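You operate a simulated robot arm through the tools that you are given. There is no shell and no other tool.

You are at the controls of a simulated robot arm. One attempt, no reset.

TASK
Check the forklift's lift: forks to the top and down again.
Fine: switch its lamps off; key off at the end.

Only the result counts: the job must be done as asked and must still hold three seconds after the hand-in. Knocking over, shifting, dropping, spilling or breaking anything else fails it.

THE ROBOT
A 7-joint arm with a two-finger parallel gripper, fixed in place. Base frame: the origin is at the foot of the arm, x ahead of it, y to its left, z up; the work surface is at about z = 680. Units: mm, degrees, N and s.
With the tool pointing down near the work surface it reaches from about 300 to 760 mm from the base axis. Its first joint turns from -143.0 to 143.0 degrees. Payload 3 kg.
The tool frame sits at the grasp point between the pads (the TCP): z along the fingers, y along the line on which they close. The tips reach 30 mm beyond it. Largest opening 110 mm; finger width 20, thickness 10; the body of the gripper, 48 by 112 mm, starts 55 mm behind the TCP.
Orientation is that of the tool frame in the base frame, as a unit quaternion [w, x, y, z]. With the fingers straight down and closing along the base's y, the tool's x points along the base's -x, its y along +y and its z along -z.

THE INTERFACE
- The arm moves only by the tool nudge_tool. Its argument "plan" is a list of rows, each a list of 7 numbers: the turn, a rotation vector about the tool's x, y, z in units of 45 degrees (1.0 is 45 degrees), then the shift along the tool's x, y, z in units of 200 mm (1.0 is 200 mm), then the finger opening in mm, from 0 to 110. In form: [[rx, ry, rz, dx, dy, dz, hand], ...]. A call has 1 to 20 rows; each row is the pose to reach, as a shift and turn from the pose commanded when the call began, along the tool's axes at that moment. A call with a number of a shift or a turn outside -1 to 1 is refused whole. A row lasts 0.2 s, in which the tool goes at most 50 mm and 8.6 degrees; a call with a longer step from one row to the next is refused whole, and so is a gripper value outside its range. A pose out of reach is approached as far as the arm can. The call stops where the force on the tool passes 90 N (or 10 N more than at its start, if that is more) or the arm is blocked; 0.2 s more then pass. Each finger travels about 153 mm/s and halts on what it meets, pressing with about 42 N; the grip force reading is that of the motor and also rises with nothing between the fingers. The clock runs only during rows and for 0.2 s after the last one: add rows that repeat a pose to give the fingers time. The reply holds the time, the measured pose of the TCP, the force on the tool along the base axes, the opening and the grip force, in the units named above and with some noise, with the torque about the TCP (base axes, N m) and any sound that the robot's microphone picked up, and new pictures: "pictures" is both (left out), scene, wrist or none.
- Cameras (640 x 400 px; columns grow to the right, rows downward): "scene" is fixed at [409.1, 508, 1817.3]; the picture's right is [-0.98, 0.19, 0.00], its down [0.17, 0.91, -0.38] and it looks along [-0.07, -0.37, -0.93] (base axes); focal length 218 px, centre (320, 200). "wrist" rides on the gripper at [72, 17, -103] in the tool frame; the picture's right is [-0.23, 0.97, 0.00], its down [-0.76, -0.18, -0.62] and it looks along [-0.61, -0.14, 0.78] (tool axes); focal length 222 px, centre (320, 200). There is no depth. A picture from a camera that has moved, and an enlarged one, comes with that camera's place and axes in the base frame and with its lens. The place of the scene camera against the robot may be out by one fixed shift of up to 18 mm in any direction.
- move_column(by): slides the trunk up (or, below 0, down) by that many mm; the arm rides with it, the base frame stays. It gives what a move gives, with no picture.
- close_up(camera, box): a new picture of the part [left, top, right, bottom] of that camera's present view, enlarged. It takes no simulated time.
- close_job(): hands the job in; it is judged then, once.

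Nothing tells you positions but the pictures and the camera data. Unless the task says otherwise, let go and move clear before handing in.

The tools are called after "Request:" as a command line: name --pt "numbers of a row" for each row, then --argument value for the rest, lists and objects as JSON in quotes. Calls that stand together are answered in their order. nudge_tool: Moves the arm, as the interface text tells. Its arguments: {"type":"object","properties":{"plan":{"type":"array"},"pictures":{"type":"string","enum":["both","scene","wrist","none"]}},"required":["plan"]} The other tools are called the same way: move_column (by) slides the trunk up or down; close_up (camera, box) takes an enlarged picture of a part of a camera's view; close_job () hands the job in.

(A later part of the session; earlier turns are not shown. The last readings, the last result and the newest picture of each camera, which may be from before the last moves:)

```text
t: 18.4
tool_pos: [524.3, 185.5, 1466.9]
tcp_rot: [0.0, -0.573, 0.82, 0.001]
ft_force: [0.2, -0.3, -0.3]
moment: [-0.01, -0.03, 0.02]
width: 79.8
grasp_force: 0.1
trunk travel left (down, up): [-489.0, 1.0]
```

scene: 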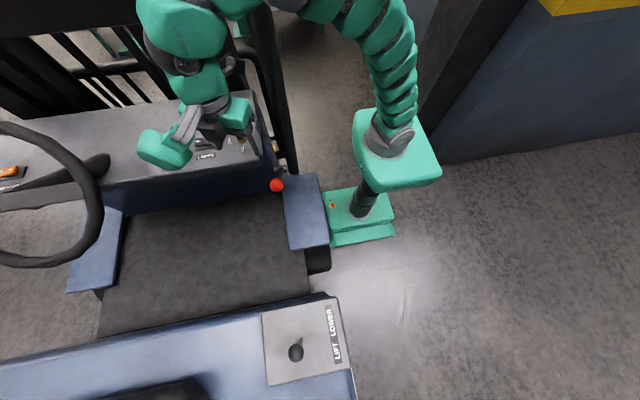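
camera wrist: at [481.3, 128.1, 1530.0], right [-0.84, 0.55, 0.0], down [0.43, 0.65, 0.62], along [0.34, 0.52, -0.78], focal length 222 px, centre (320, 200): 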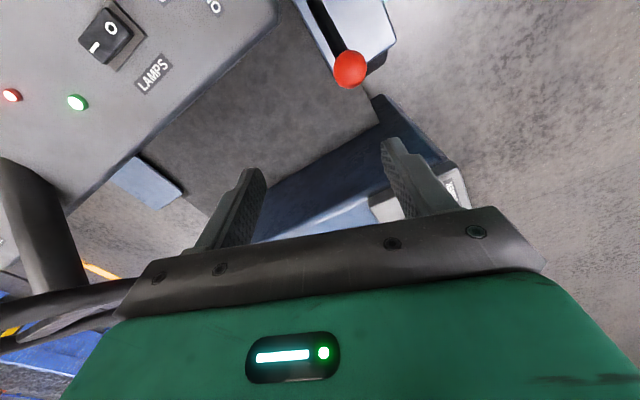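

Now I'll travel toward the console side to get a wrist view of the lever.

Request:
nudge_tool --pt "0 0 0.04 -0.09 0.155 0.12 80" --pt "0 0 0.08 -0.18 0.31 0.24 80" --pt "0 0 0.12 -0.28 0.465 0.35 80" --pt "0 0 0.16 -0.37 0.62 0.35 80" --pt "0 0 0.2 -0.46 0.775 0.35 80" --pt "0 0 0.217 -0.557 0.93 0.35 80" --pt "0 0 0.217 -0.557 0.93 0.35 80" --pictures "both"

```text
t: 20.0
tool_pos: [384.8, 354.0, 1398.6]
tcp_rot: [0.0, -0.5, 0.866, 0.0]
ft_force: [-0.3, 0.9, -0.6]
moment: [-0.01, -0.04, 0.0]
width: 80.3
grasp_force: 0.1
trunk travel left (down, up): [-489.0, 1.0]
camera wrist: at [333.8, 300.8, 1502.0], right [-0.73, 0.68, 0.0], down [0.54, 0.57, 0.62], along [0.43, 0.45, -0.78], focal length 222 px, centre (320, 200)
```

scene: 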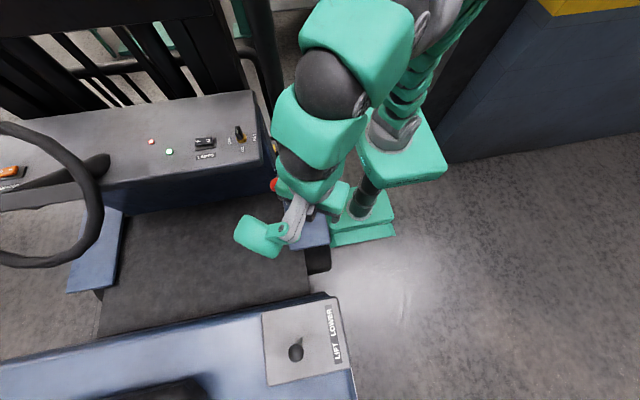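
wrist: 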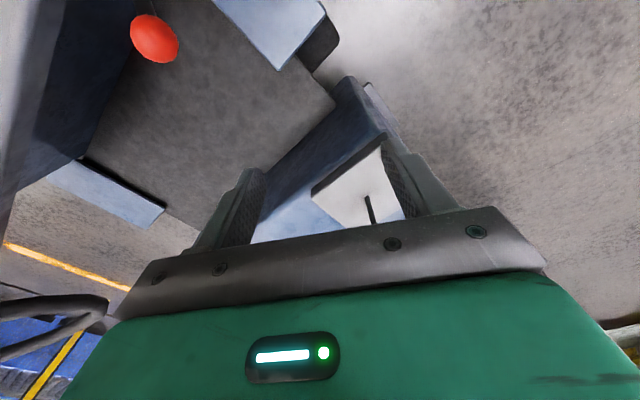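

The lever is partly hidden behind the gripper plate. I'll tilt the tool outward 30° to bring the lever into view.

Request:
nudge_tool --pt "0 -0.167 0 0 0 0 80" --pt "0 -0.333 0 0 0 0 80" --pt "0 -0.5 0 0 0 0 80" --pt "0 -0.667 0 0 0 0 80" --pt "0 -0.667 0 0 0 0 80" --pictures "both"

Request:
close_up --camera "wrist" --box '[240, 90, 480, 240]'

```text
t: 21.2
tool_pos: [386.7, 354.2, 1397.3]
tcp_rot: [0.225, -0.483, 0.836, 0.13]
ft_force: [-0.7, 0.8, 0.2]
moment: [0.01, 0.0, 0.0]
width: 80.0
grasp_force: 0.1
trunk travel left (down, up): [-489.0, 1.0]
camera wrist: at [315.0, 264.9, 1450.5], right [-0.74, 0.66, 0.11], down [0.33, 0.21, 0.92], along [0.58, 0.72, -0.37], focal length 222 px, centre (320, 200)
```

scene: 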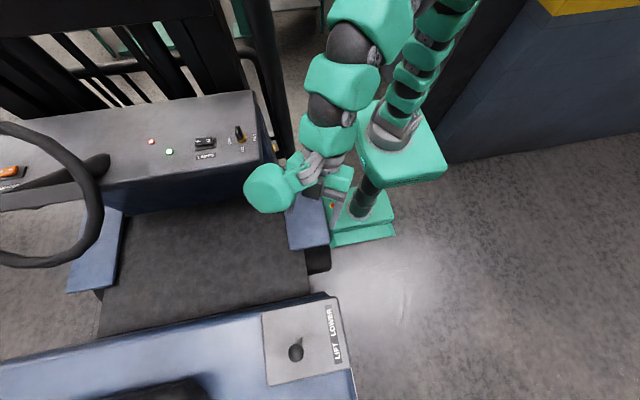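
wrist: 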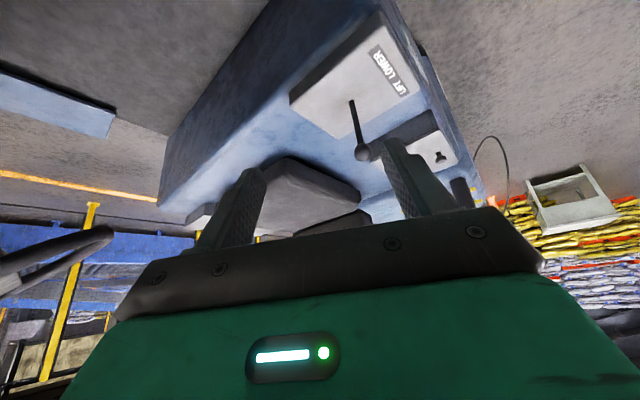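

```text
2.67 times, centred on (360, 165) of wrist
camera zoom: at [315.0, 264.9, 1450.5], right [-0.74, 0.66, 0.11], down [0.33, 0.21, 0.92], along [0.58, 0.72, -0.37], focal length 592 px, centre (213, 293)
```

zoom: 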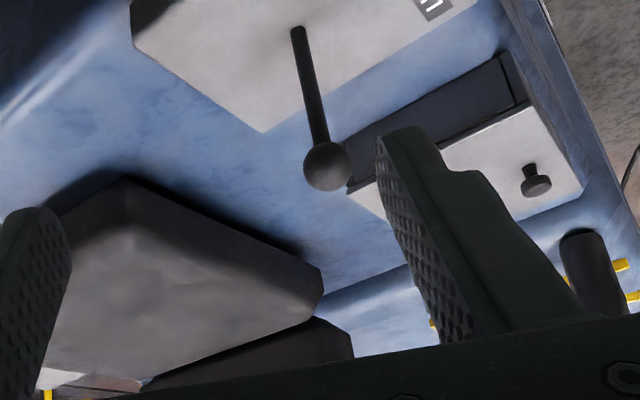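

I now estimate the lift knob at about (482, 635, 1197), with a vertical rod 140 mm long. I'll move to a pre-grasp pose with the tool tilted about 50° outward at azimuth 30°.

Request:
nudge_tool --pt "0.0614 -0.062 0.0733 -0.071 0.057 0.126 100" --pt "0.1229 -0.124 0.1466 -0.142 0.114 0.252 110" --pt "0.1843 -0.186 0.2199 -0.213 0.171 0.378 110" --pt "0.2457 -0.248 0.2931 -0.285 0.227 0.505 110" --pt "0.3071 -0.31 0.3664 -0.356 0.284 0.631 110" --pt "0.3686 -0.372 0.4397 -0.427 0.341 0.757 110" --pt "0.43 -0.434 0.513 -0.498 0.398 0.883 110" --pt "0.43 -0.434 0.513 -0.498 0.398 0.883 110" --pictures "both"

Request:
close_up --camera "wrist" --box '[240, 90, 480, 240]'

```text
t: 23.0
tool_pos: [404.9, 546.2, 1291.9]
tcp_rot: [0.409, -0.234, 0.875, 0.109]
ft_force: [0.0, -0.1, 0.3]
moment: [0.0, -0.01, 0.02]
width: 110.1
grasp_force: 0.0
trunk travel left (down, up): [-489.0, 1.0]
camera wrist: at [287.8, 498.5, 1304.2], right [-0.36, 0.92, 0.17], down [0.1, -0.15, 0.98], along [0.93, 0.37, -0.04], focal length 222 px, centre (320, 200)
```

scene: 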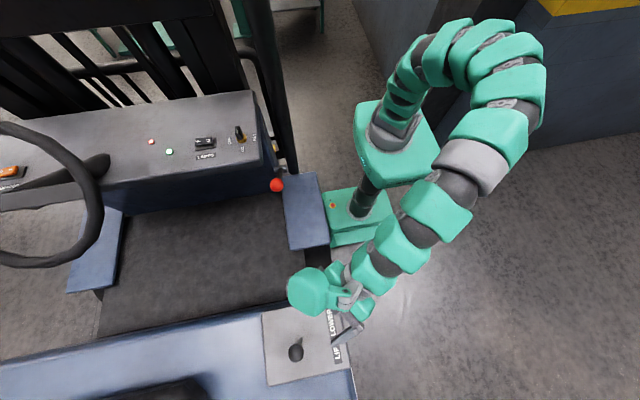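
wrist: 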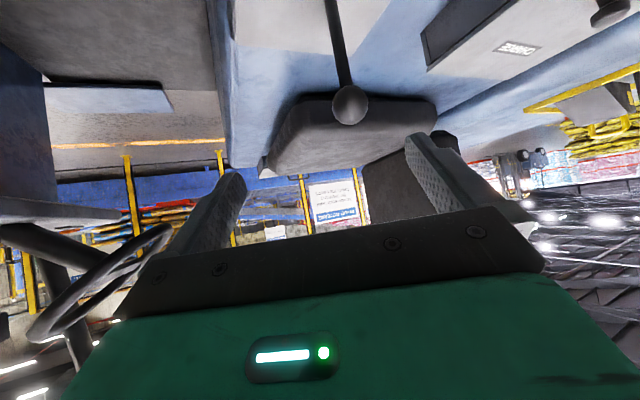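

```text
2.67 times, centred on (360, 165) of wrist
camera zoom: at [287.8, 498.5, 1304.2], right [-0.36, 0.92, 0.17], down [0.1, -0.15, 0.98], along [0.93, 0.37, -0.04], focal length 592 px, centre (213, 293)
```

zoom: 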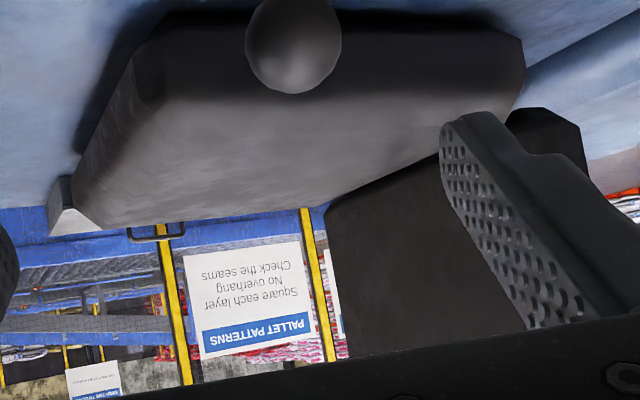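

The refined knob position is about (482, 625, 1206). I'll align sideways and advance halfway along the tool axis with the fingers open, then check.

Request:
nudge_tool --pt "0 0 0 -0.004 0.1525 0 110" --pt "0 0 0 -0.007 0.1525 0.15 110" --pt "0 0 0 -0.007 0.1525 0.35 110" --pt "0 0 0 -0.007 0.1525 0.35 110" --pictures "both"

Request:
close_up --camera "wrist" --box '[200, 60, 440, 210]'

Request:
close_up --camera "scene" --box '[230, 280, 390, 380]'

```text
t: 24.0
tool_pos: [436.8, 599.5, 1248.6]
tcp_rot: [0.407, -0.234, 0.876, 0.108]
ft_force: [0.4, -0.3, 0.0]
moment: [0.02, 0.01, 0.01]
width: 110.4
grasp_force: 0.1
trunk travel left (down, up): [-489.0, 1.0]
camera wrist: at [319.2, 552.9, 1259.6], right [-0.36, 0.92, 0.17], down [0.1, -0.15, 0.98], along [0.93, 0.37, -0.04], focal length 222 px, centre (320, 200)
```

scene: 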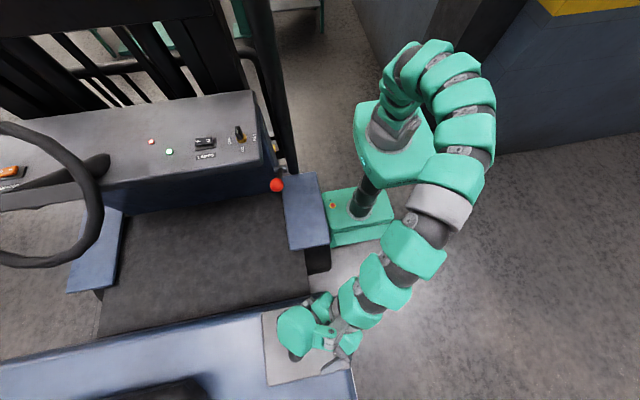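
wrist: 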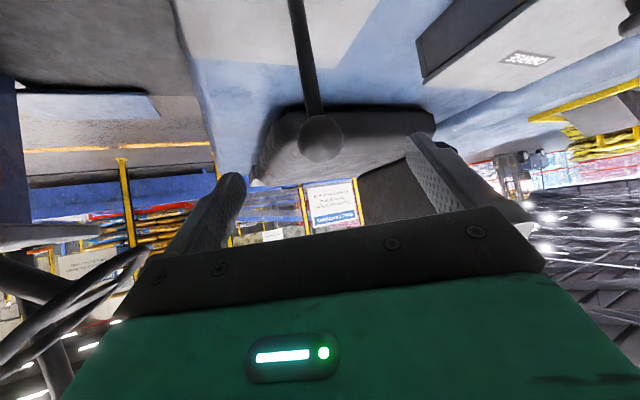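

```text
2.67 times, centred on (320, 135) of wrist
camera zoom: at [319.2, 552.9, 1259.6], right [-0.36, 0.92, 0.17], down [0.1, -0.15, 0.98], along [0.93, 0.37, -0.04], focal length 592 px, centre (320, 373)
```

zoom: 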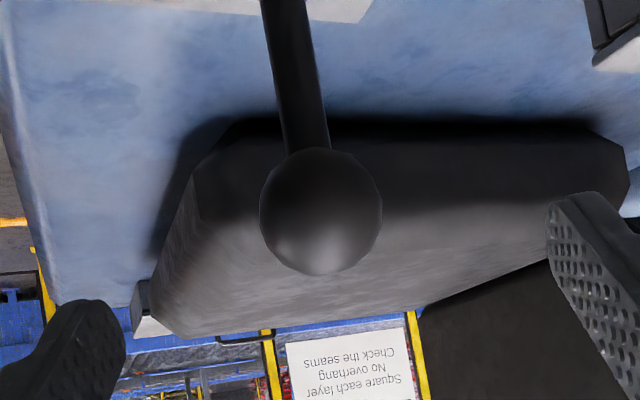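

```text
4.00 times, centred on (310, 330) of scene
camera zoom: at [409.1, 508.0, 1817.3], right [-0.98, 0.19, 0.0], down [0.17, 0.91, -0.38], along [-0.07, -0.37, -0.93], focal length 872 px, centre (360, -320)
```

zoom: 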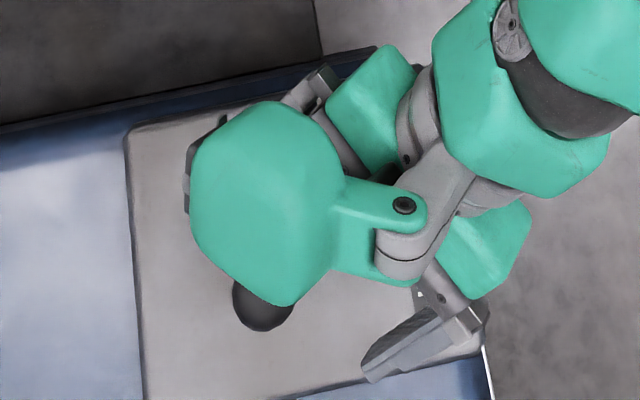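

The knob is centred between the fingers, about 73 mm ahead. I'll advance to place the knob at the grasp point.

Request:
nudge_tool --pt "0 0 0 -0.025 -0.015 0.12 110" --pt "0 0 0 -0.025 -0.015 0.24 110" --pt "0 0 0 -0.025 -0.015 0.36 110" --pt "0 0 0 -0.025 -0.015 0.36 70" --pt "0 0 0 -0.025 -0.015 0.36 60" --pictures "both"

Request:
close_up --camera "wrist" --box '[200, 90, 440, 240]'

```text
t: 25.2
tool_pos: [487.5, 624.0, 1208.1]
tcp_rot: [0.408, -0.235, 0.876, 0.109]
ft_force: [0.6, -0.5, -0.4]
moment: [0.02, -0.02, 0.01]
width: 60.0
grasp_force: 0.0
trunk travel left (down, up): [-489.0, 1.0]
camera wrist: at [370.7, 577.0, 1218.7], right [-0.36, 0.92, 0.17], down [0.1, -0.15, 0.98], along [0.93, 0.37, -0.04], focal length 222 px, centre (320, 200)
```

scene: 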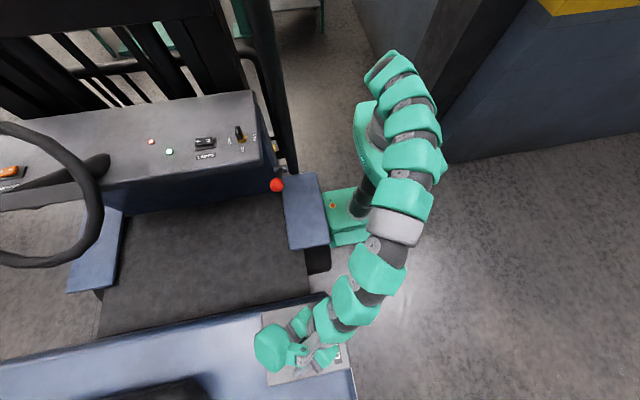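
wrist: 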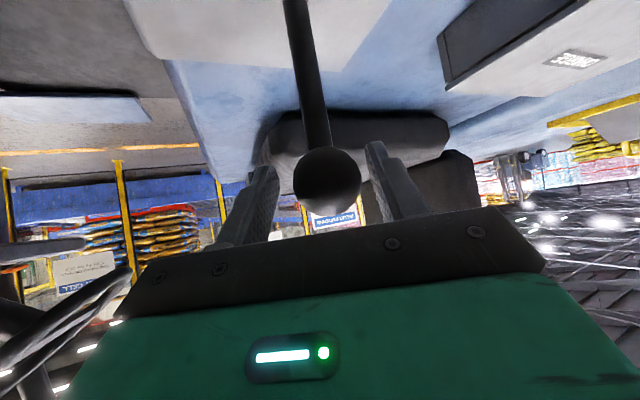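

```text
2.67 times, centred on (320, 165) of wrist
camera zoom: at [370.7, 577.0, 1218.7], right [-0.36, 0.92, 0.17], down [0.1, -0.15, 0.98], along [0.93, 0.37, -0.04], focal length 592 px, centre (320, 293)
```

zoom: 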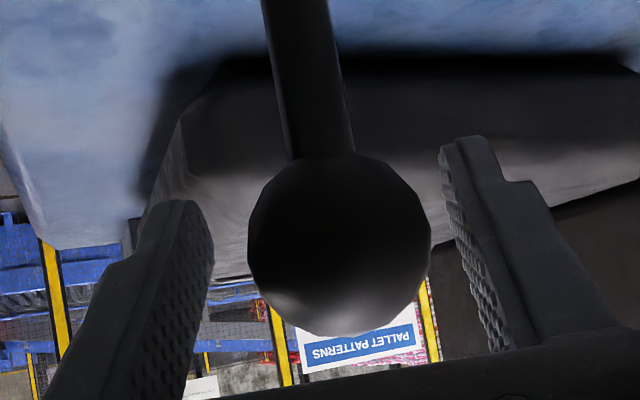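

The knob sits at the grasp point, centred between the fingers. I'll narrow the fingers to cage it and push toward LIFT (+y) by 25 mm.

Request:
nudge_tool --pt "0 0 0 0 0 0 44" --pt "0 0 0 0 0 0 44" --pt "0 0 0 -0.016 0.0433 0.019 44" --pt "0 0 0 -0.032 0.0866 0.038 44" --pt "0 0 0 -0.04 0.108 0.048 44" --pt "0 0 0 -0.04 0.108 0.048 44" --pictures "both"

Request:
close_up --camera "scene" --box '[0, 0, 320, 200]'

```text
t: 26.6
tool_pos: [488.9, 650.9, 1205.7]
tcp_rot: [0.408, -0.234, 0.876, 0.11]
ft_force: [0.9, -0.8, -0.2]
moment: [0.03, -0.02, 0.05]
width: 44.6
grasp_force: 0.9
trunk travel left (down, up): [-489.0, 1.0]
camera wrist: at [371.5, 603.7, 1218.6], right [-0.36, 0.92, 0.17], down [0.1, -0.15, 0.98], along [0.93, 0.37, -0.04], focal length 222 px, centre (320, 200)
```

scene: 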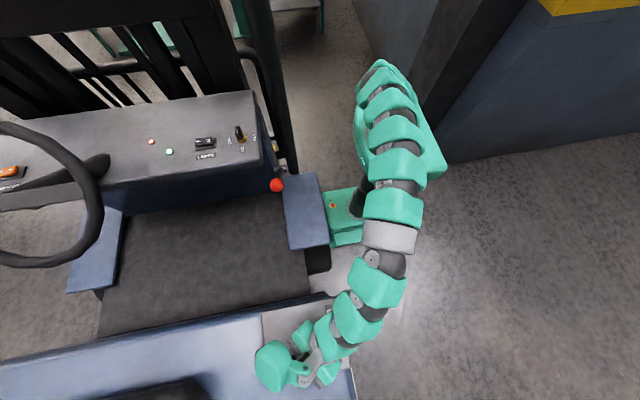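
wrist: 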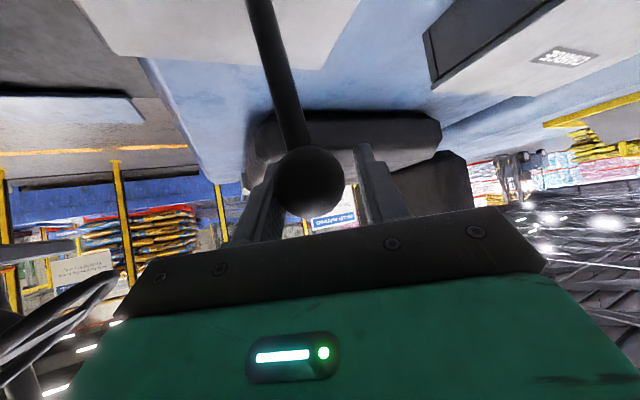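

```text
2.00 times, centred on (160, 100) of scene
camera zoom: at [409.1, 508.0, 1817.3], right [-0.98, 0.19, 0.0], down [0.17, 0.91, -0.38], along [-0.07, -0.37, -0.93], focal length 436 px, centre (640, 400)
```

zoom: 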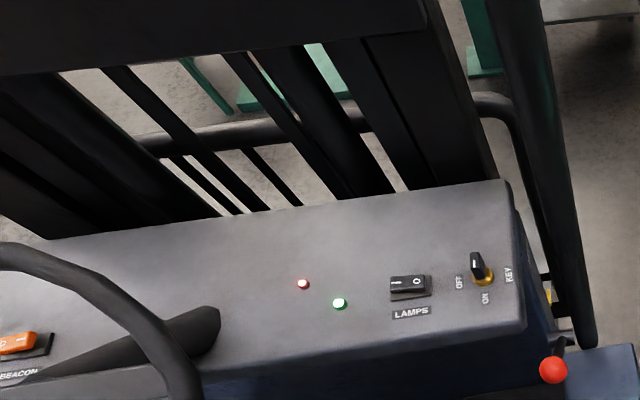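

The lever follows with almost no force so far and I hear nothing yet. I'll look closer at the mast area and at the other panel visible in the wrist view.

Request:
close_up --camera "wrist" --box '[480, 0, 640, 100]'

Request:
close_up --camera "wrist" --box '[200, 90, 440, 240]'

Request:
nudge_tool --pt "0 0 0 0 0 0 44" --pt "0 0 0 0 0 0 44" --pt "0 0 0 0 0 0 44" --pt "0 0 0 0 0 0 44" --pt "0 0 0 0 0 0 44" --pictures "scene"

Request:
close_up --camera "scene" --box '[0, 0, 320, 200]'

```text
4.00 times, centred on (560, 50) of wrist
camera zoom: at [371.5, 603.7, 1218.6], right [-0.36, 0.92, 0.17], down [0.1, -0.15, 0.98], along [0.93, 0.37, -0.04], focal length 888 px, centre (-640, 800)
```

zoom: 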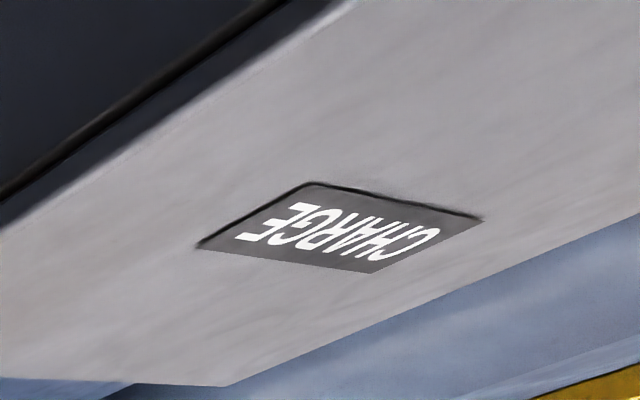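

```text
2.67 times, centred on (320, 165) of wrist
camera zoom: at [371.5, 603.7, 1218.6], right [-0.36, 0.92, 0.17], down [0.1, -0.15, 0.98], along [0.93, 0.37, -0.04], focal length 592 px, centre (320, 293)
```

zoom: 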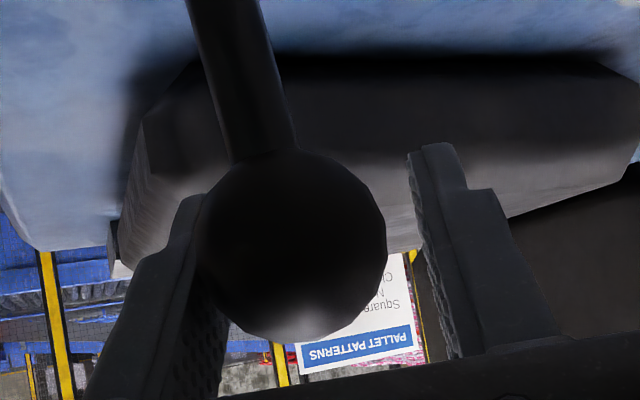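

```text
t: 27.8
tool_pos: [489.0, 649.5, 1207.8]
tcp_rot: [0.408, -0.235, 0.876, 0.11]
ft_force: [2.0, 0.1, -0.1]
moment: [-0.02, 0.01, 0.01]
width: 44.6
grasp_force: 0.7
trunk travel left (down, up): [-489.0, 1.0]
```

scene: 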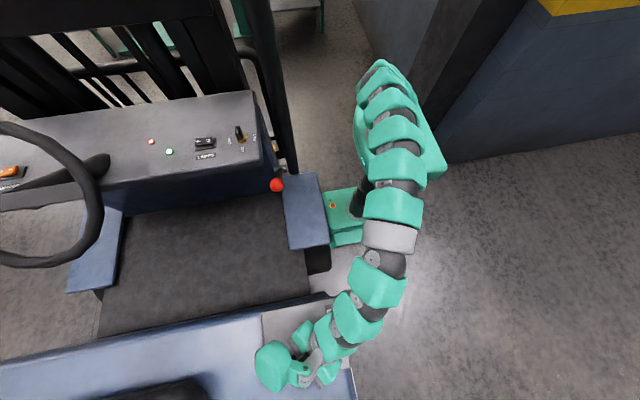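

```text
2.00 times, centred on (160, 100) of scene
camera zoom: at [409.1, 508.0, 1817.3], right [-0.98, 0.19, 0.0], down [0.17, 0.91, -0.38], along [-0.07, -0.37, -0.93], focal length 436 px, centre (640, 400)
```

zoom: 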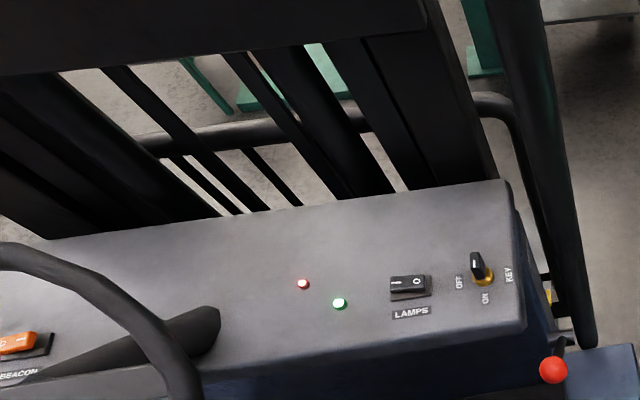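

No movement yet; the lever is only about 9° off centre. I'll push it further toward LIFT.

Request:
nudge_tool --pt "0 0 0 -0.016 0.0433 0.019 44" --pt "0 0 0 -0.032 0.0866 0.038 44" --pt "0 0 0 -0.032 0.0866 0.038 44" --pt "0 0 0 -0.032 0.0866 0.038 44" --pictures "both"

Request:
close_up --camera "scene" --box '[0, 0, 320, 200]'

Request:
close_up --camera "wrist" --box '[200, 90, 440, 240]'

```text
t: 28.8
tool_pos: [489.5, 671.4, 1209.3]
tcp_rot: [0.408, -0.236, 0.875, 0.111]
ft_force: [3.1, -2.5, 0.8]
moment: [-0.06, -0.03, 0.06]
width: 45.5
grasp_force: 1.7
trunk travel left (down, up): [-489.0, 1.0]
camera wrist: at [371.6, 623.9, 1219.1], right [-0.36, 0.92, 0.17], down [0.1, -0.15, 0.98], along [0.93, 0.37, -0.04], focal length 222 px, centre (320, 200)
```

scene: 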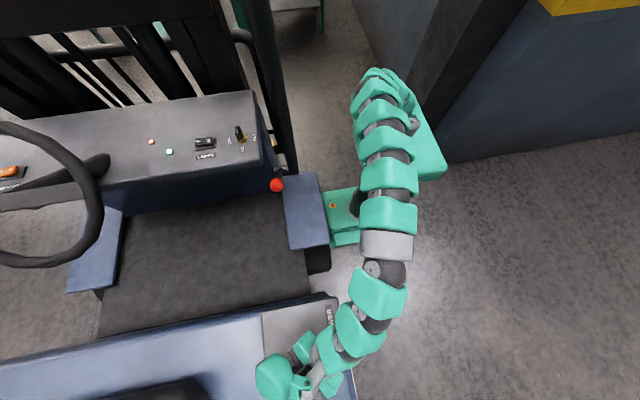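
wrist: 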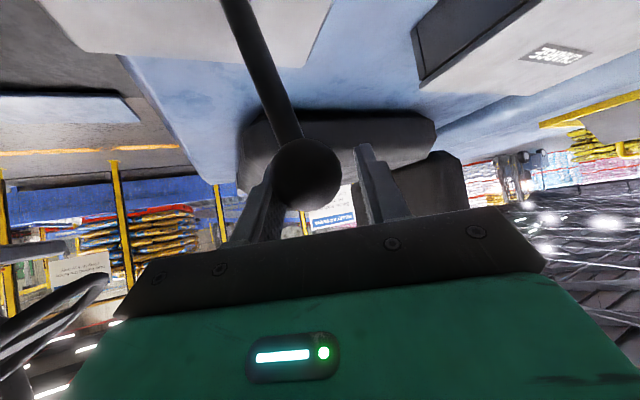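

```text
2.00 times, centred on (160, 100) of scene
camera zoom: at [409.1, 508.0, 1817.3], right [-0.98, 0.19, 0.0], down [0.17, 0.91, -0.38], along [-0.07, -0.37, -0.93], focal length 436 px, centre (640, 400)
```

zoom: 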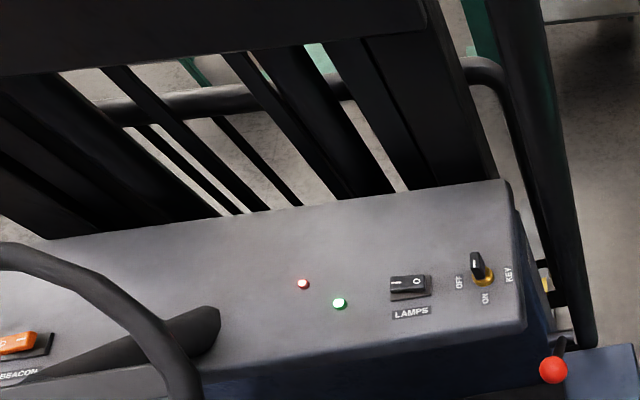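

```text
2.67 times, centred on (320, 165) of wrist
camera zoom: at [371.6, 623.9, 1219.1], right [-0.36, 0.92, 0.17], down [0.1, -0.15, 0.98], along [0.93, 0.37, -0.04], focal length 592 px, centre (320, 293)
```

zoom: 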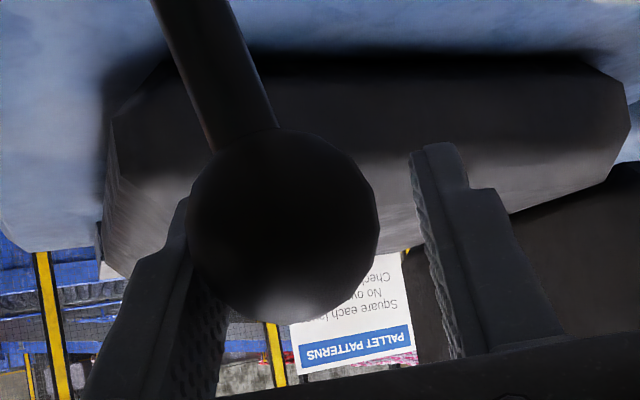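

The carriage bar behind the mast is rising, so the lift works. I'll hold the lever at LIFT and watch.

Request:
nudge_tool --pt "0 0 0 0 0 0 44" --pt "0 0 0 0 0 0 44" --pt "0 0 0 0 0 0 44" --pt "0 0 0 0 0 0 44" --pt "0 0 0 0 0 0 44" --pt "0 0 0 0 0 0 44" --pt "0 0 0 0 0 0 44" --pt "0 0 0 0 0 0 44" --pt "0 0 0 0 0 0 44" --pt "0 0 0 0 0 0 44" --pictures "scene"

Request:
close_up --camera "scene" --box '[0, 0, 320, 200]'

```text
t: 31.0
tool_pos: [489.4, 669.9, 1207.2]
tcp_rot: [0.408, -0.234, 0.876, 0.11]
ft_force: [2.4, -2.7, 1.0]
moment: [-0.03, -0.01, 0.1]
width: 45.4
grasp_force: 1.3
trunk travel left (down, up): [-489.0, 1.0]
```

scene: 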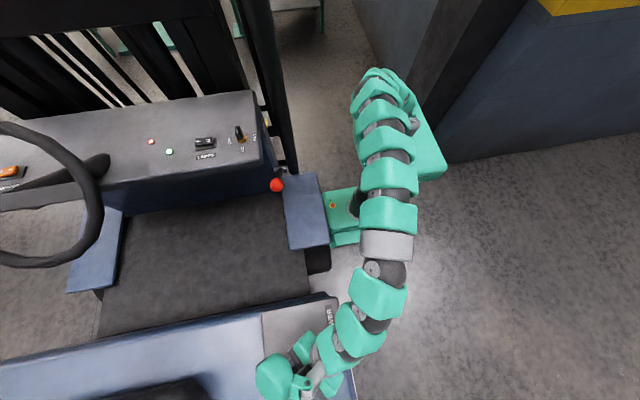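

```text
2.00 times, centred on (160, 100) of scene
camera zoom: at [409.1, 508.0, 1817.3], right [-0.98, 0.19, 0.0], down [0.17, 0.91, -0.38], along [-0.07, -0.37, -0.93], focal length 436 px, centre (640, 400)
```

zoom: 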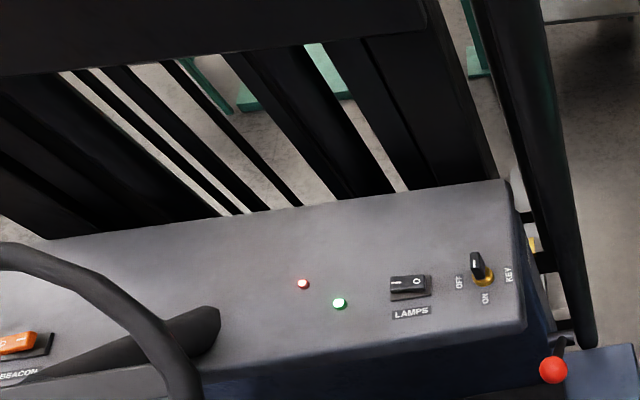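

The carriage continues rising. I'll zoom in on the yellow marker beside the mast post, which seems to move with the carriage.

Request:
close_up --camera "scene" --box '[240, 60, 320, 210]'

Request:
nudge_tool --pt "0 0 0 0 0 0 44" --pt "0 0 0 0 0 0 44" --pt "0 0 0 0 0 0 44" --pt "0 0 0 0 0 0 44" --pt "0 0 0 0 0 0 44" --pt "0 0 0 0 0 0 44" --pt "0 0 0 0 0 0 44" --pt "0 0 0 0 0 0 44" --pt "0 0 0 0 0 0 44" --pt "0 0 0 0 0 0 44" --pictures "scene"

Request:
close_up --camera "scene" --box '[240, 60, 320, 210]'

Request:
close_up --camera "scene" --box '[0, 0, 320, 200]'

```text
2.67 times, centred on (280, 135) of scene
camera zoom: at [409.1, 508.0, 1817.3], right [-0.98, 0.19, 0.0], down [0.17, 0.91, -0.38], along [-0.07, -0.37, -0.93], focal length 582 px, centre (427, 373)
```

zoom: 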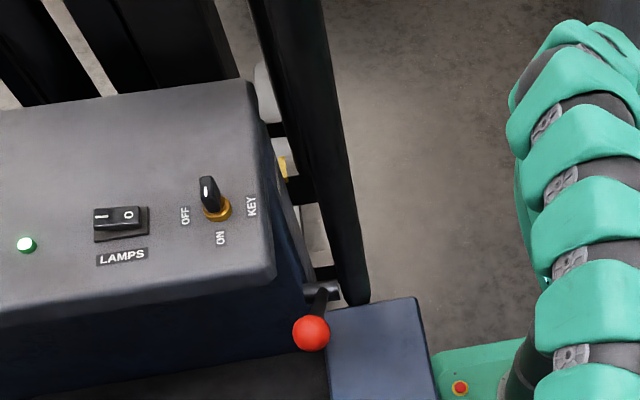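

```text
t: 33.2
tool_pos: [488.8, 671.1, 1208.3]
tcp_rot: [0.408, -0.235, 0.875, 0.11]
ft_force: [0.5, -1.8, 0.2]
moment: [-0.02, 0.01, 0.04]
width: 45.7
grasp_force: 2.2
trunk travel left (down, up): [-489.0, 1.0]
```

scene: 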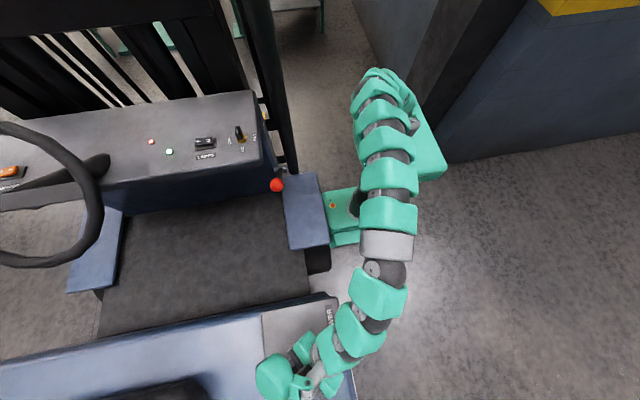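

```text
2.67 times, centred on (280, 135) of scene
camera zoom: at [409.1, 508.0, 1817.3], right [-0.98, 0.19, 0.0], down [0.17, 0.91, -0.38], along [-0.07, -0.37, -0.93], focal length 582 px, centre (427, 373)
```

zoom: 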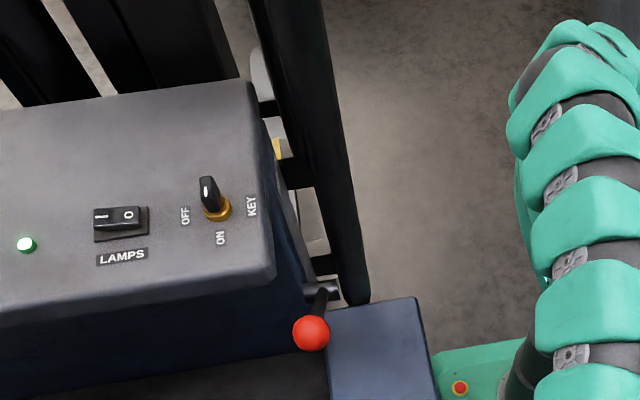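

```text
2.00 times, centred on (160, 100) of scene
camera zoom: at [409.1, 508.0, 1817.3], right [-0.98, 0.19, 0.0], down [0.17, 0.91, -0.38], along [-0.07, -0.37, -0.93], focal length 436 px, centre (640, 400)
```

zoom: 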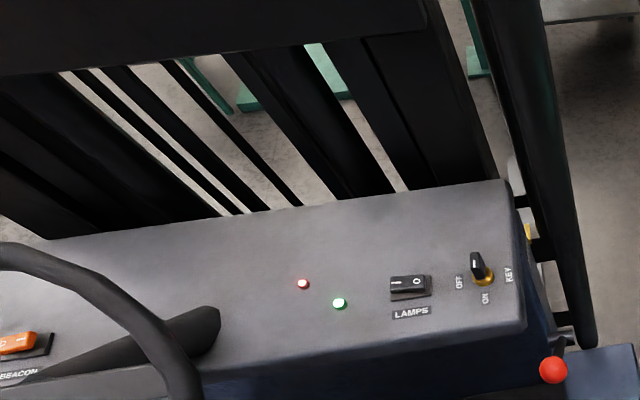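

It's still rising, but slowly. I'll push the lever a little further toward its stop for full speed, checking force.

Request:
nudge_tool --pt "0 0 0 -0.008 0.0217 0.0095 44" --pt "0 0 0 -0.016 0.0433 0.019 44" --pt "0 0 0 -0.016 0.0433 0.019 44" --pt "0 0 0 -0.016 0.0433 0.019 44" --pt "0 0 0 -0.016 0.0433 0.019 44" --pt "0 0 0 -0.016 0.0433 0.019 44" --pictures "both"

Request:
close_up --camera "scene" --box '[240, 60, 320, 210]'

Request:
close_up --camera "scene" --box '[0, 0, 320, 200]'

```text
t: 34.6
tool_pos: [490.3, 679.2, 1207.1]
tcp_rot: [0.409, -0.233, 0.875, 0.109]
ft_force: [4.0, -2.1, 0.5]
moment: [-0.05, -0.01, 0.12]
width: 45.9
grasp_force: 1.9
trunk travel left (down, up): [-489.0, 1.0]
camera wrist: at [372.6, 634.0, 1218.6], right [-0.36, 0.92, 0.17], down [0.1, -0.15, 0.98], along [0.93, 0.37, -0.04], focal length 222 px, centre (320, 200)
```

scene: 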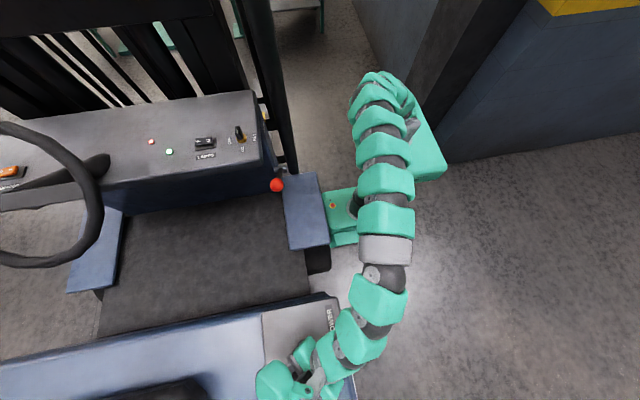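
wrist: 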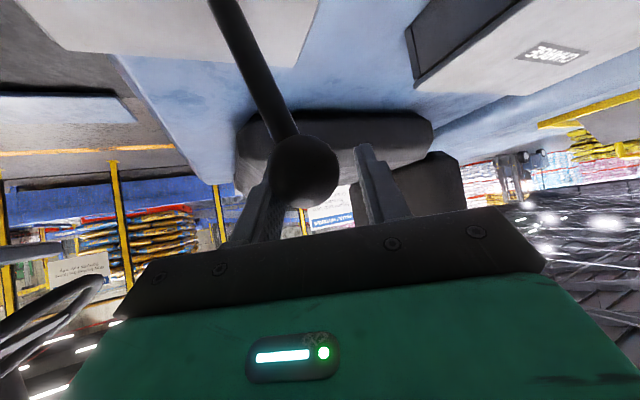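

```text
2.67 times, centred on (280, 135) of scene
camera zoom: at [409.1, 508.0, 1817.3], right [-0.98, 0.19, 0.0], down [0.17, 0.91, -0.38], along [-0.07, -0.37, -0.93], focal length 582 px, centre (427, 373)
```

zoom: 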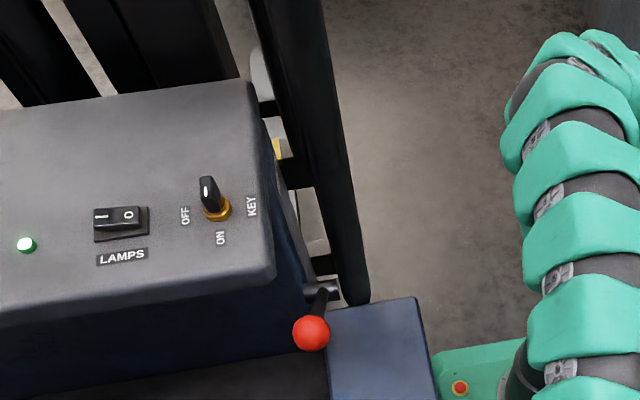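

```text
2.00 times, centred on (160, 100) of scene
camera zoom: at [409.1, 508.0, 1817.3], right [-0.98, 0.19, 0.0], down [0.17, 0.91, -0.38], along [-0.07, -0.37, -0.93], focal length 436 px, centre (640, 400)
```

zoom: 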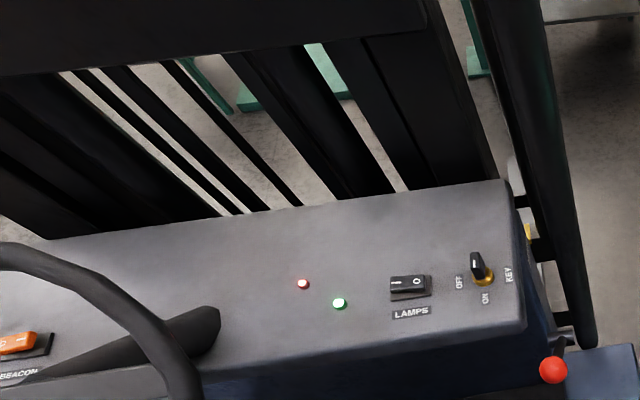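

The brackets look identical to the previous picture, so the carriage may have reached the top. I'll push the lever fully and hold two more seconds to confirm.

Request:
nudge_tool --pt "0 0 0 -0.008 0.0217 0.0095 44" --pt "0 0 0 -0.013 0.0347 0.015 44" --pt "0 0 0 -0.013 0.0347 0.015 44" --pt "0 0 0 -0.013 0.0347 0.015 44" --pt "0 0 0 -0.013 0.0347 0.015 44" --pt "0 0 0 -0.013 0.0347 0.015 44" --pt "0 0 0 -0.013 0.0347 0.015 44" --pt "0 0 0 -0.013 0.0347 0.015 44" --pt "0 0 0 -0.013 0.0347 0.015 44" --pt "0 0 0 -0.013 0.0347 0.015 44" --pictures "both"

Request:
close_up --camera "scene" --box '[240, 60, 320, 210]'

Request:
close_up --camera "scene" --box '[0, 0, 320, 200]'

```text
t: 36.8
tool_pos: [490.3, 688.1, 1207.8]
tcp_rot: [0.408, -0.234, 0.875, 0.11]
ft_force: [3.9, -3.0, 4.1]
moment: [-0.11, -0.02, 0.08]
width: 46.2
grasp_force: 2.0
trunk travel left (down, up): [-489.0, 1.0]
camera wrist: at [372.6, 641.4, 1218.9], right [-0.36, 0.92, 0.17], down [0.1, -0.15, 0.98], along [0.93, 0.37, -0.04], focal length 222 px, centre (320, 200)
```

scene: 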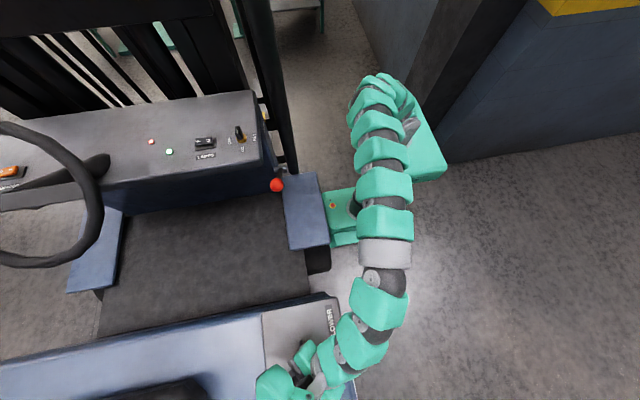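
wrist: 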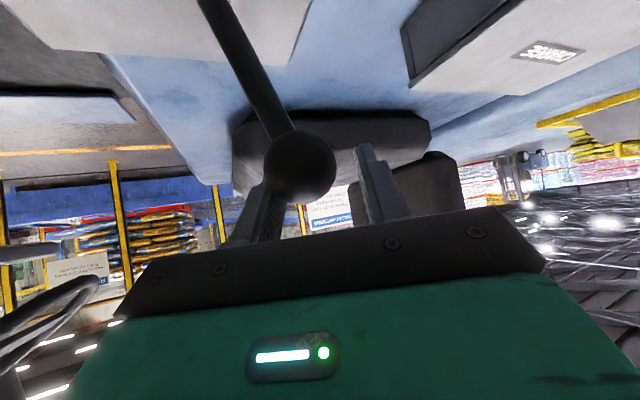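

```text
2.67 times, centred on (280, 135) of scene
camera zoom: at [409.1, 508.0, 1817.3], right [-0.98, 0.19, 0.0], down [0.17, 0.91, -0.38], along [-0.07, -0.37, -0.93], focal length 582 px, centre (427, 373)
```

zoom: 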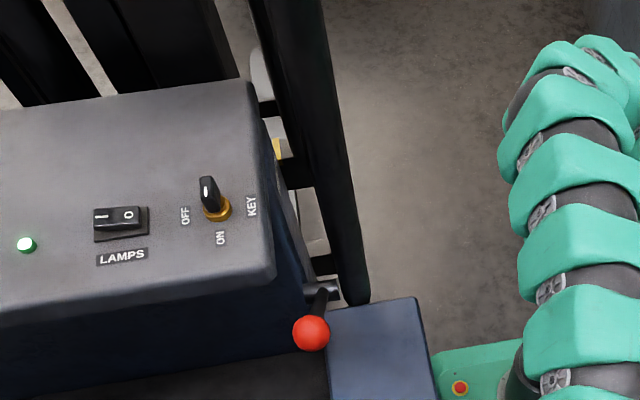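

```text
2.00 times, centred on (160, 100) of scene
camera zoom: at [409.1, 508.0, 1817.3], right [-0.98, 0.19, 0.0], down [0.17, 0.91, -0.38], along [-0.07, -0.37, -0.93], focal length 436 px, centre (640, 400)
```

zoom: 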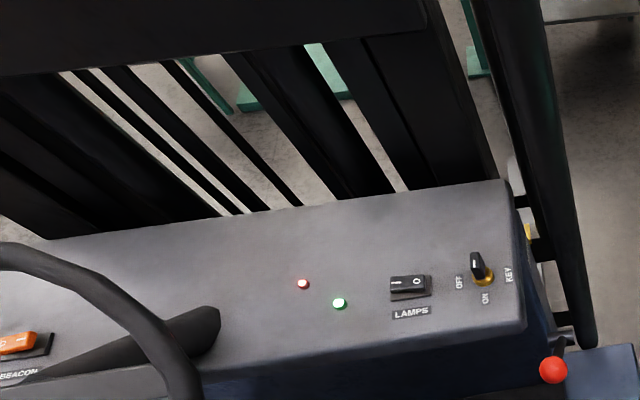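

The forks are at the top, with no further change at full lever. Now I'll bring the lever back through neutral to LOWER (-y) and hold.

Request:
nudge_tool --pt "0 0 0 0.03 -0.081 -0.036 44" --pt "0 0 0 0.06 -0.163 -0.072 44" --pt "0 0 0 0.09 -0.244 -0.108 44" --pt "0 0 0 0.121 -0.326 -0.144 44" --pt "0 0 0 0.151 -0.407 -0.18 44" --pt "0 0 0 0.1816 -0.489 -0.2164 44" --pt "0 0 0 0.1816 -0.489 -0.2164 44" --pt "0 0 0 0.1816 -0.489 -0.2164 44" --pictures "both"

Request:
close_up --camera "scene" --box '[240, 60, 320, 210]'

Request:
close_up --camera "scene" --box '[0, 0, 320, 200]'

```text
t: 38.6
tool_pos: [487.4, 575.5, 1207.3]
tcp_rot: [0.408, -0.234, 0.876, 0.109]
ft_force: [-1.5, 2.4, 1.7]
moment: [0.05, 0.05, -0.03]
width: 45.5
grasp_force: 1.8
trunk travel left (down, up): [-489.0, 1.0]
camera wrist: at [371.3, 529.4, 1219.3], right [-0.36, 0.92, 0.17], down [0.1, -0.15, 0.98], along [0.93, 0.37, -0.04], focal length 222 px, centre (320, 200)
```

scene: 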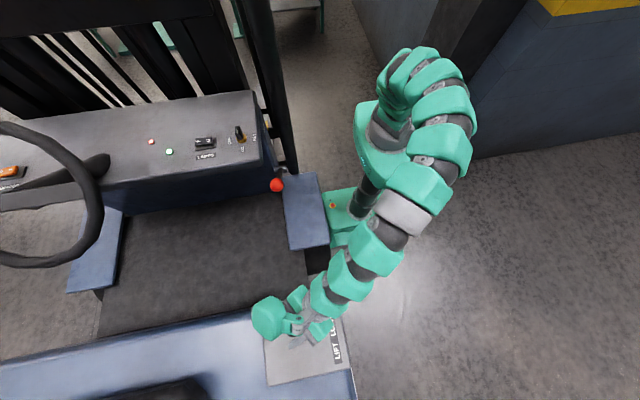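
wrist: 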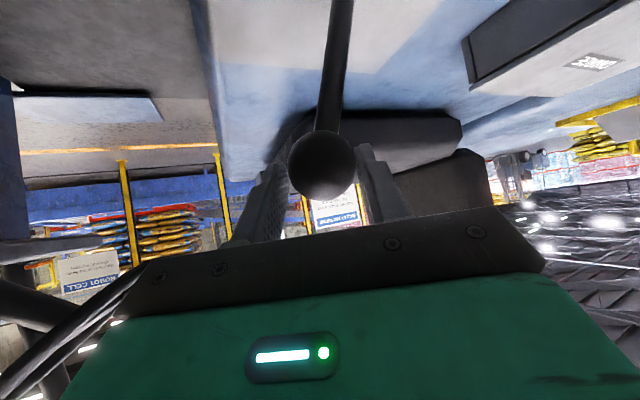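

```text
2.67 times, centred on (280, 135) of scene
camera zoom: at [409.1, 508.0, 1817.3], right [-0.98, 0.19, 0.0], down [0.17, 0.91, -0.38], along [-0.07, -0.37, -0.93], focal length 582 px, centre (427, 373)
```

zoom: 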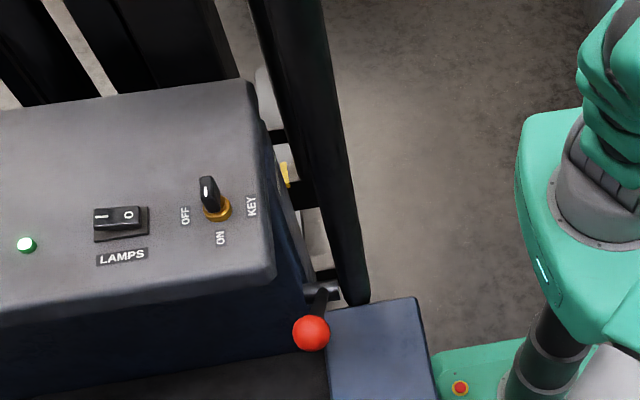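

```text
2.00 times, centred on (160, 100) of scene
camera zoom: at [409.1, 508.0, 1817.3], right [-0.98, 0.19, 0.0], down [0.17, 0.91, -0.38], along [-0.07, -0.37, -0.93], focal length 436 px, centre (640, 400)
```

zoom: 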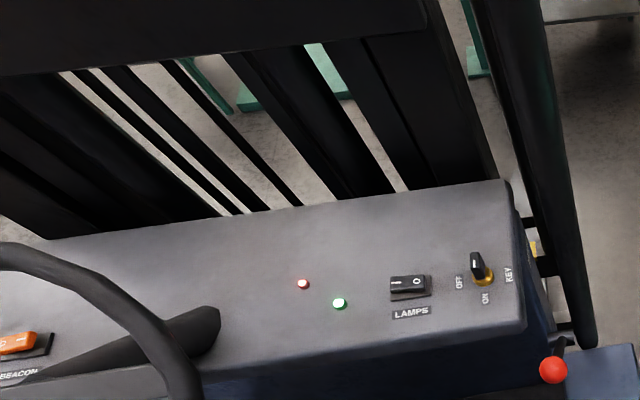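

It's lowering. I'll keep holding until it stops.

Request:
nudge_tool --pt "0 0 0 0 0 0 44" --pt "0 0 0 0 0 0 44" --pt "0 0 0 0 0 0 44" --pt "0 0 0 0 0 0 44" --pt "0 0 0 0 0 0 44" --pt "0 0 0 0 0 0 44" --pt "0 0 0 0 0 0 44" --pt "0 0 0 0 0 0 44" --pt "0 0 0 0 0 0 44" --pt "0 0 0 0 0 0 44" --pt "0 0 0 0 0 0 44" --pt "0 0 0 0 0 0 44" --pt "0 0 0 0 0 0 44" --pt "0 0 0 0 0 0 44" --pt "0 0 0 0 0 0 44" --pictures "scene"

Request:
close_up --camera "scene" --box '[0, 0, 320, 200]'

Request:
nudge_tool --pt "0 0 0 0 0 0 44" --pt "0 0 0 0 0 0 44" --pt "0 0 0 0 0 0 44" --pt "0 0 0 0 0 0 44" --pt "0 0 0 0 0 0 44" --pt "0 0 0 0 0 0 44" --pt "0 0 0 0 0 0 44" --pt "0 0 0 0 0 0 44" --pt "0 0 0 0 0 0 44" --pt "0 0 0 0 0 0 44" --pictures "scene"

Request:
close_up --camera "scene" --box '[0, 0, 320, 200]'

```text
t: 41.8
tool_pos: [488.8, 576.4, 1207.1]
tcp_rot: [0.408, -0.235, 0.875, 0.11]
ft_force: [-2.1, 3.1, 0.9]
moment: [0.03, 0.01, -0.08]
width: 45.7
grasp_force: 1.9
trunk travel left (down, up): [-489.0, 1.0]
```

scene: 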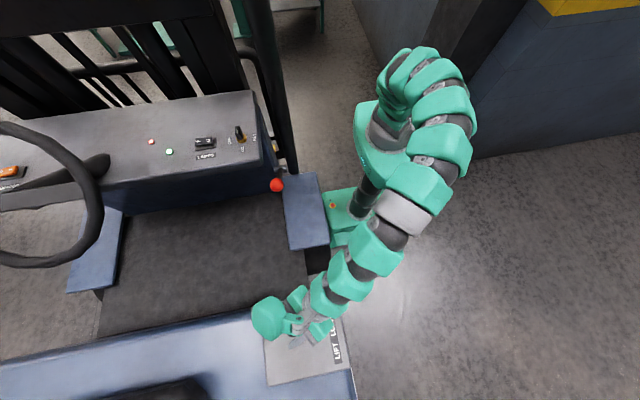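

```text
2.00 times, centred on (160, 100) of scene
camera zoom: at [409.1, 508.0, 1817.3], right [-0.98, 0.19, 0.0], down [0.17, 0.91, -0.38], along [-0.07, -0.37, -0.93], focal length 436 px, centre (640, 400)
```

zoom: 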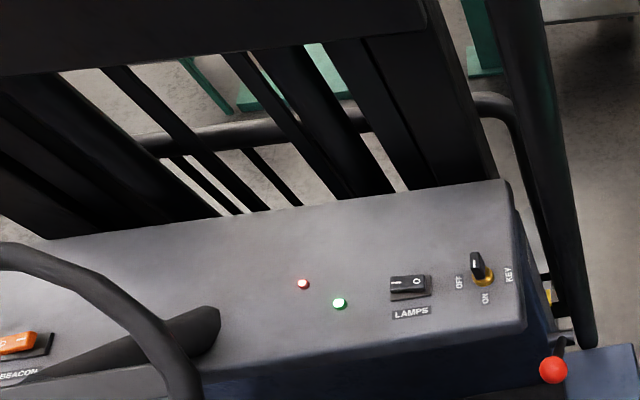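

```text
t: 44.0
tool_pos: [488.7, 576.5, 1208.0]
tcp_rot: [0.408, -0.234, 0.875, 0.109]
ft_force: [-1.5, 2.8, 0.0]
moment: [0.06, 0.01, -0.01]
width: 45.9
grasp_force: 1.3
trunk travel left (down, up): [-489.0, 1.0]
```

scene: 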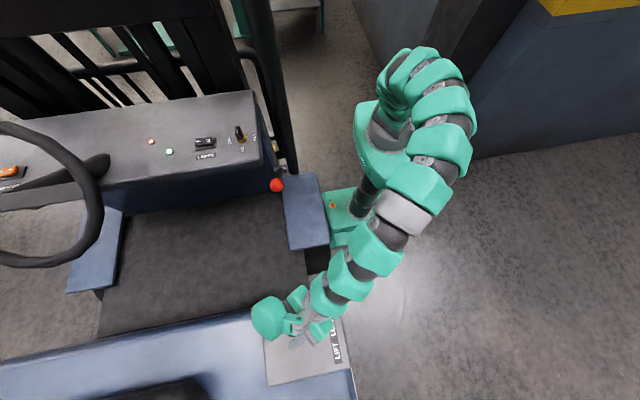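

```text
2.00 times, centred on (160, 100) of scene
camera zoom: at [409.1, 508.0, 1817.3], right [-0.98, 0.19, 0.0], down [0.17, 0.91, -0.38], along [-0.07, -0.37, -0.93], focal length 436 px, centre (640, 400)
```

zoom: 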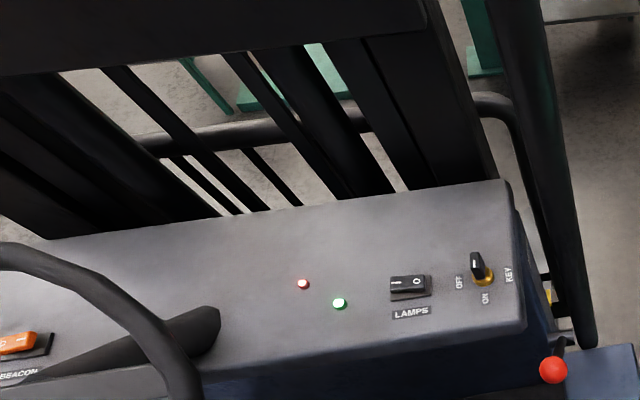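

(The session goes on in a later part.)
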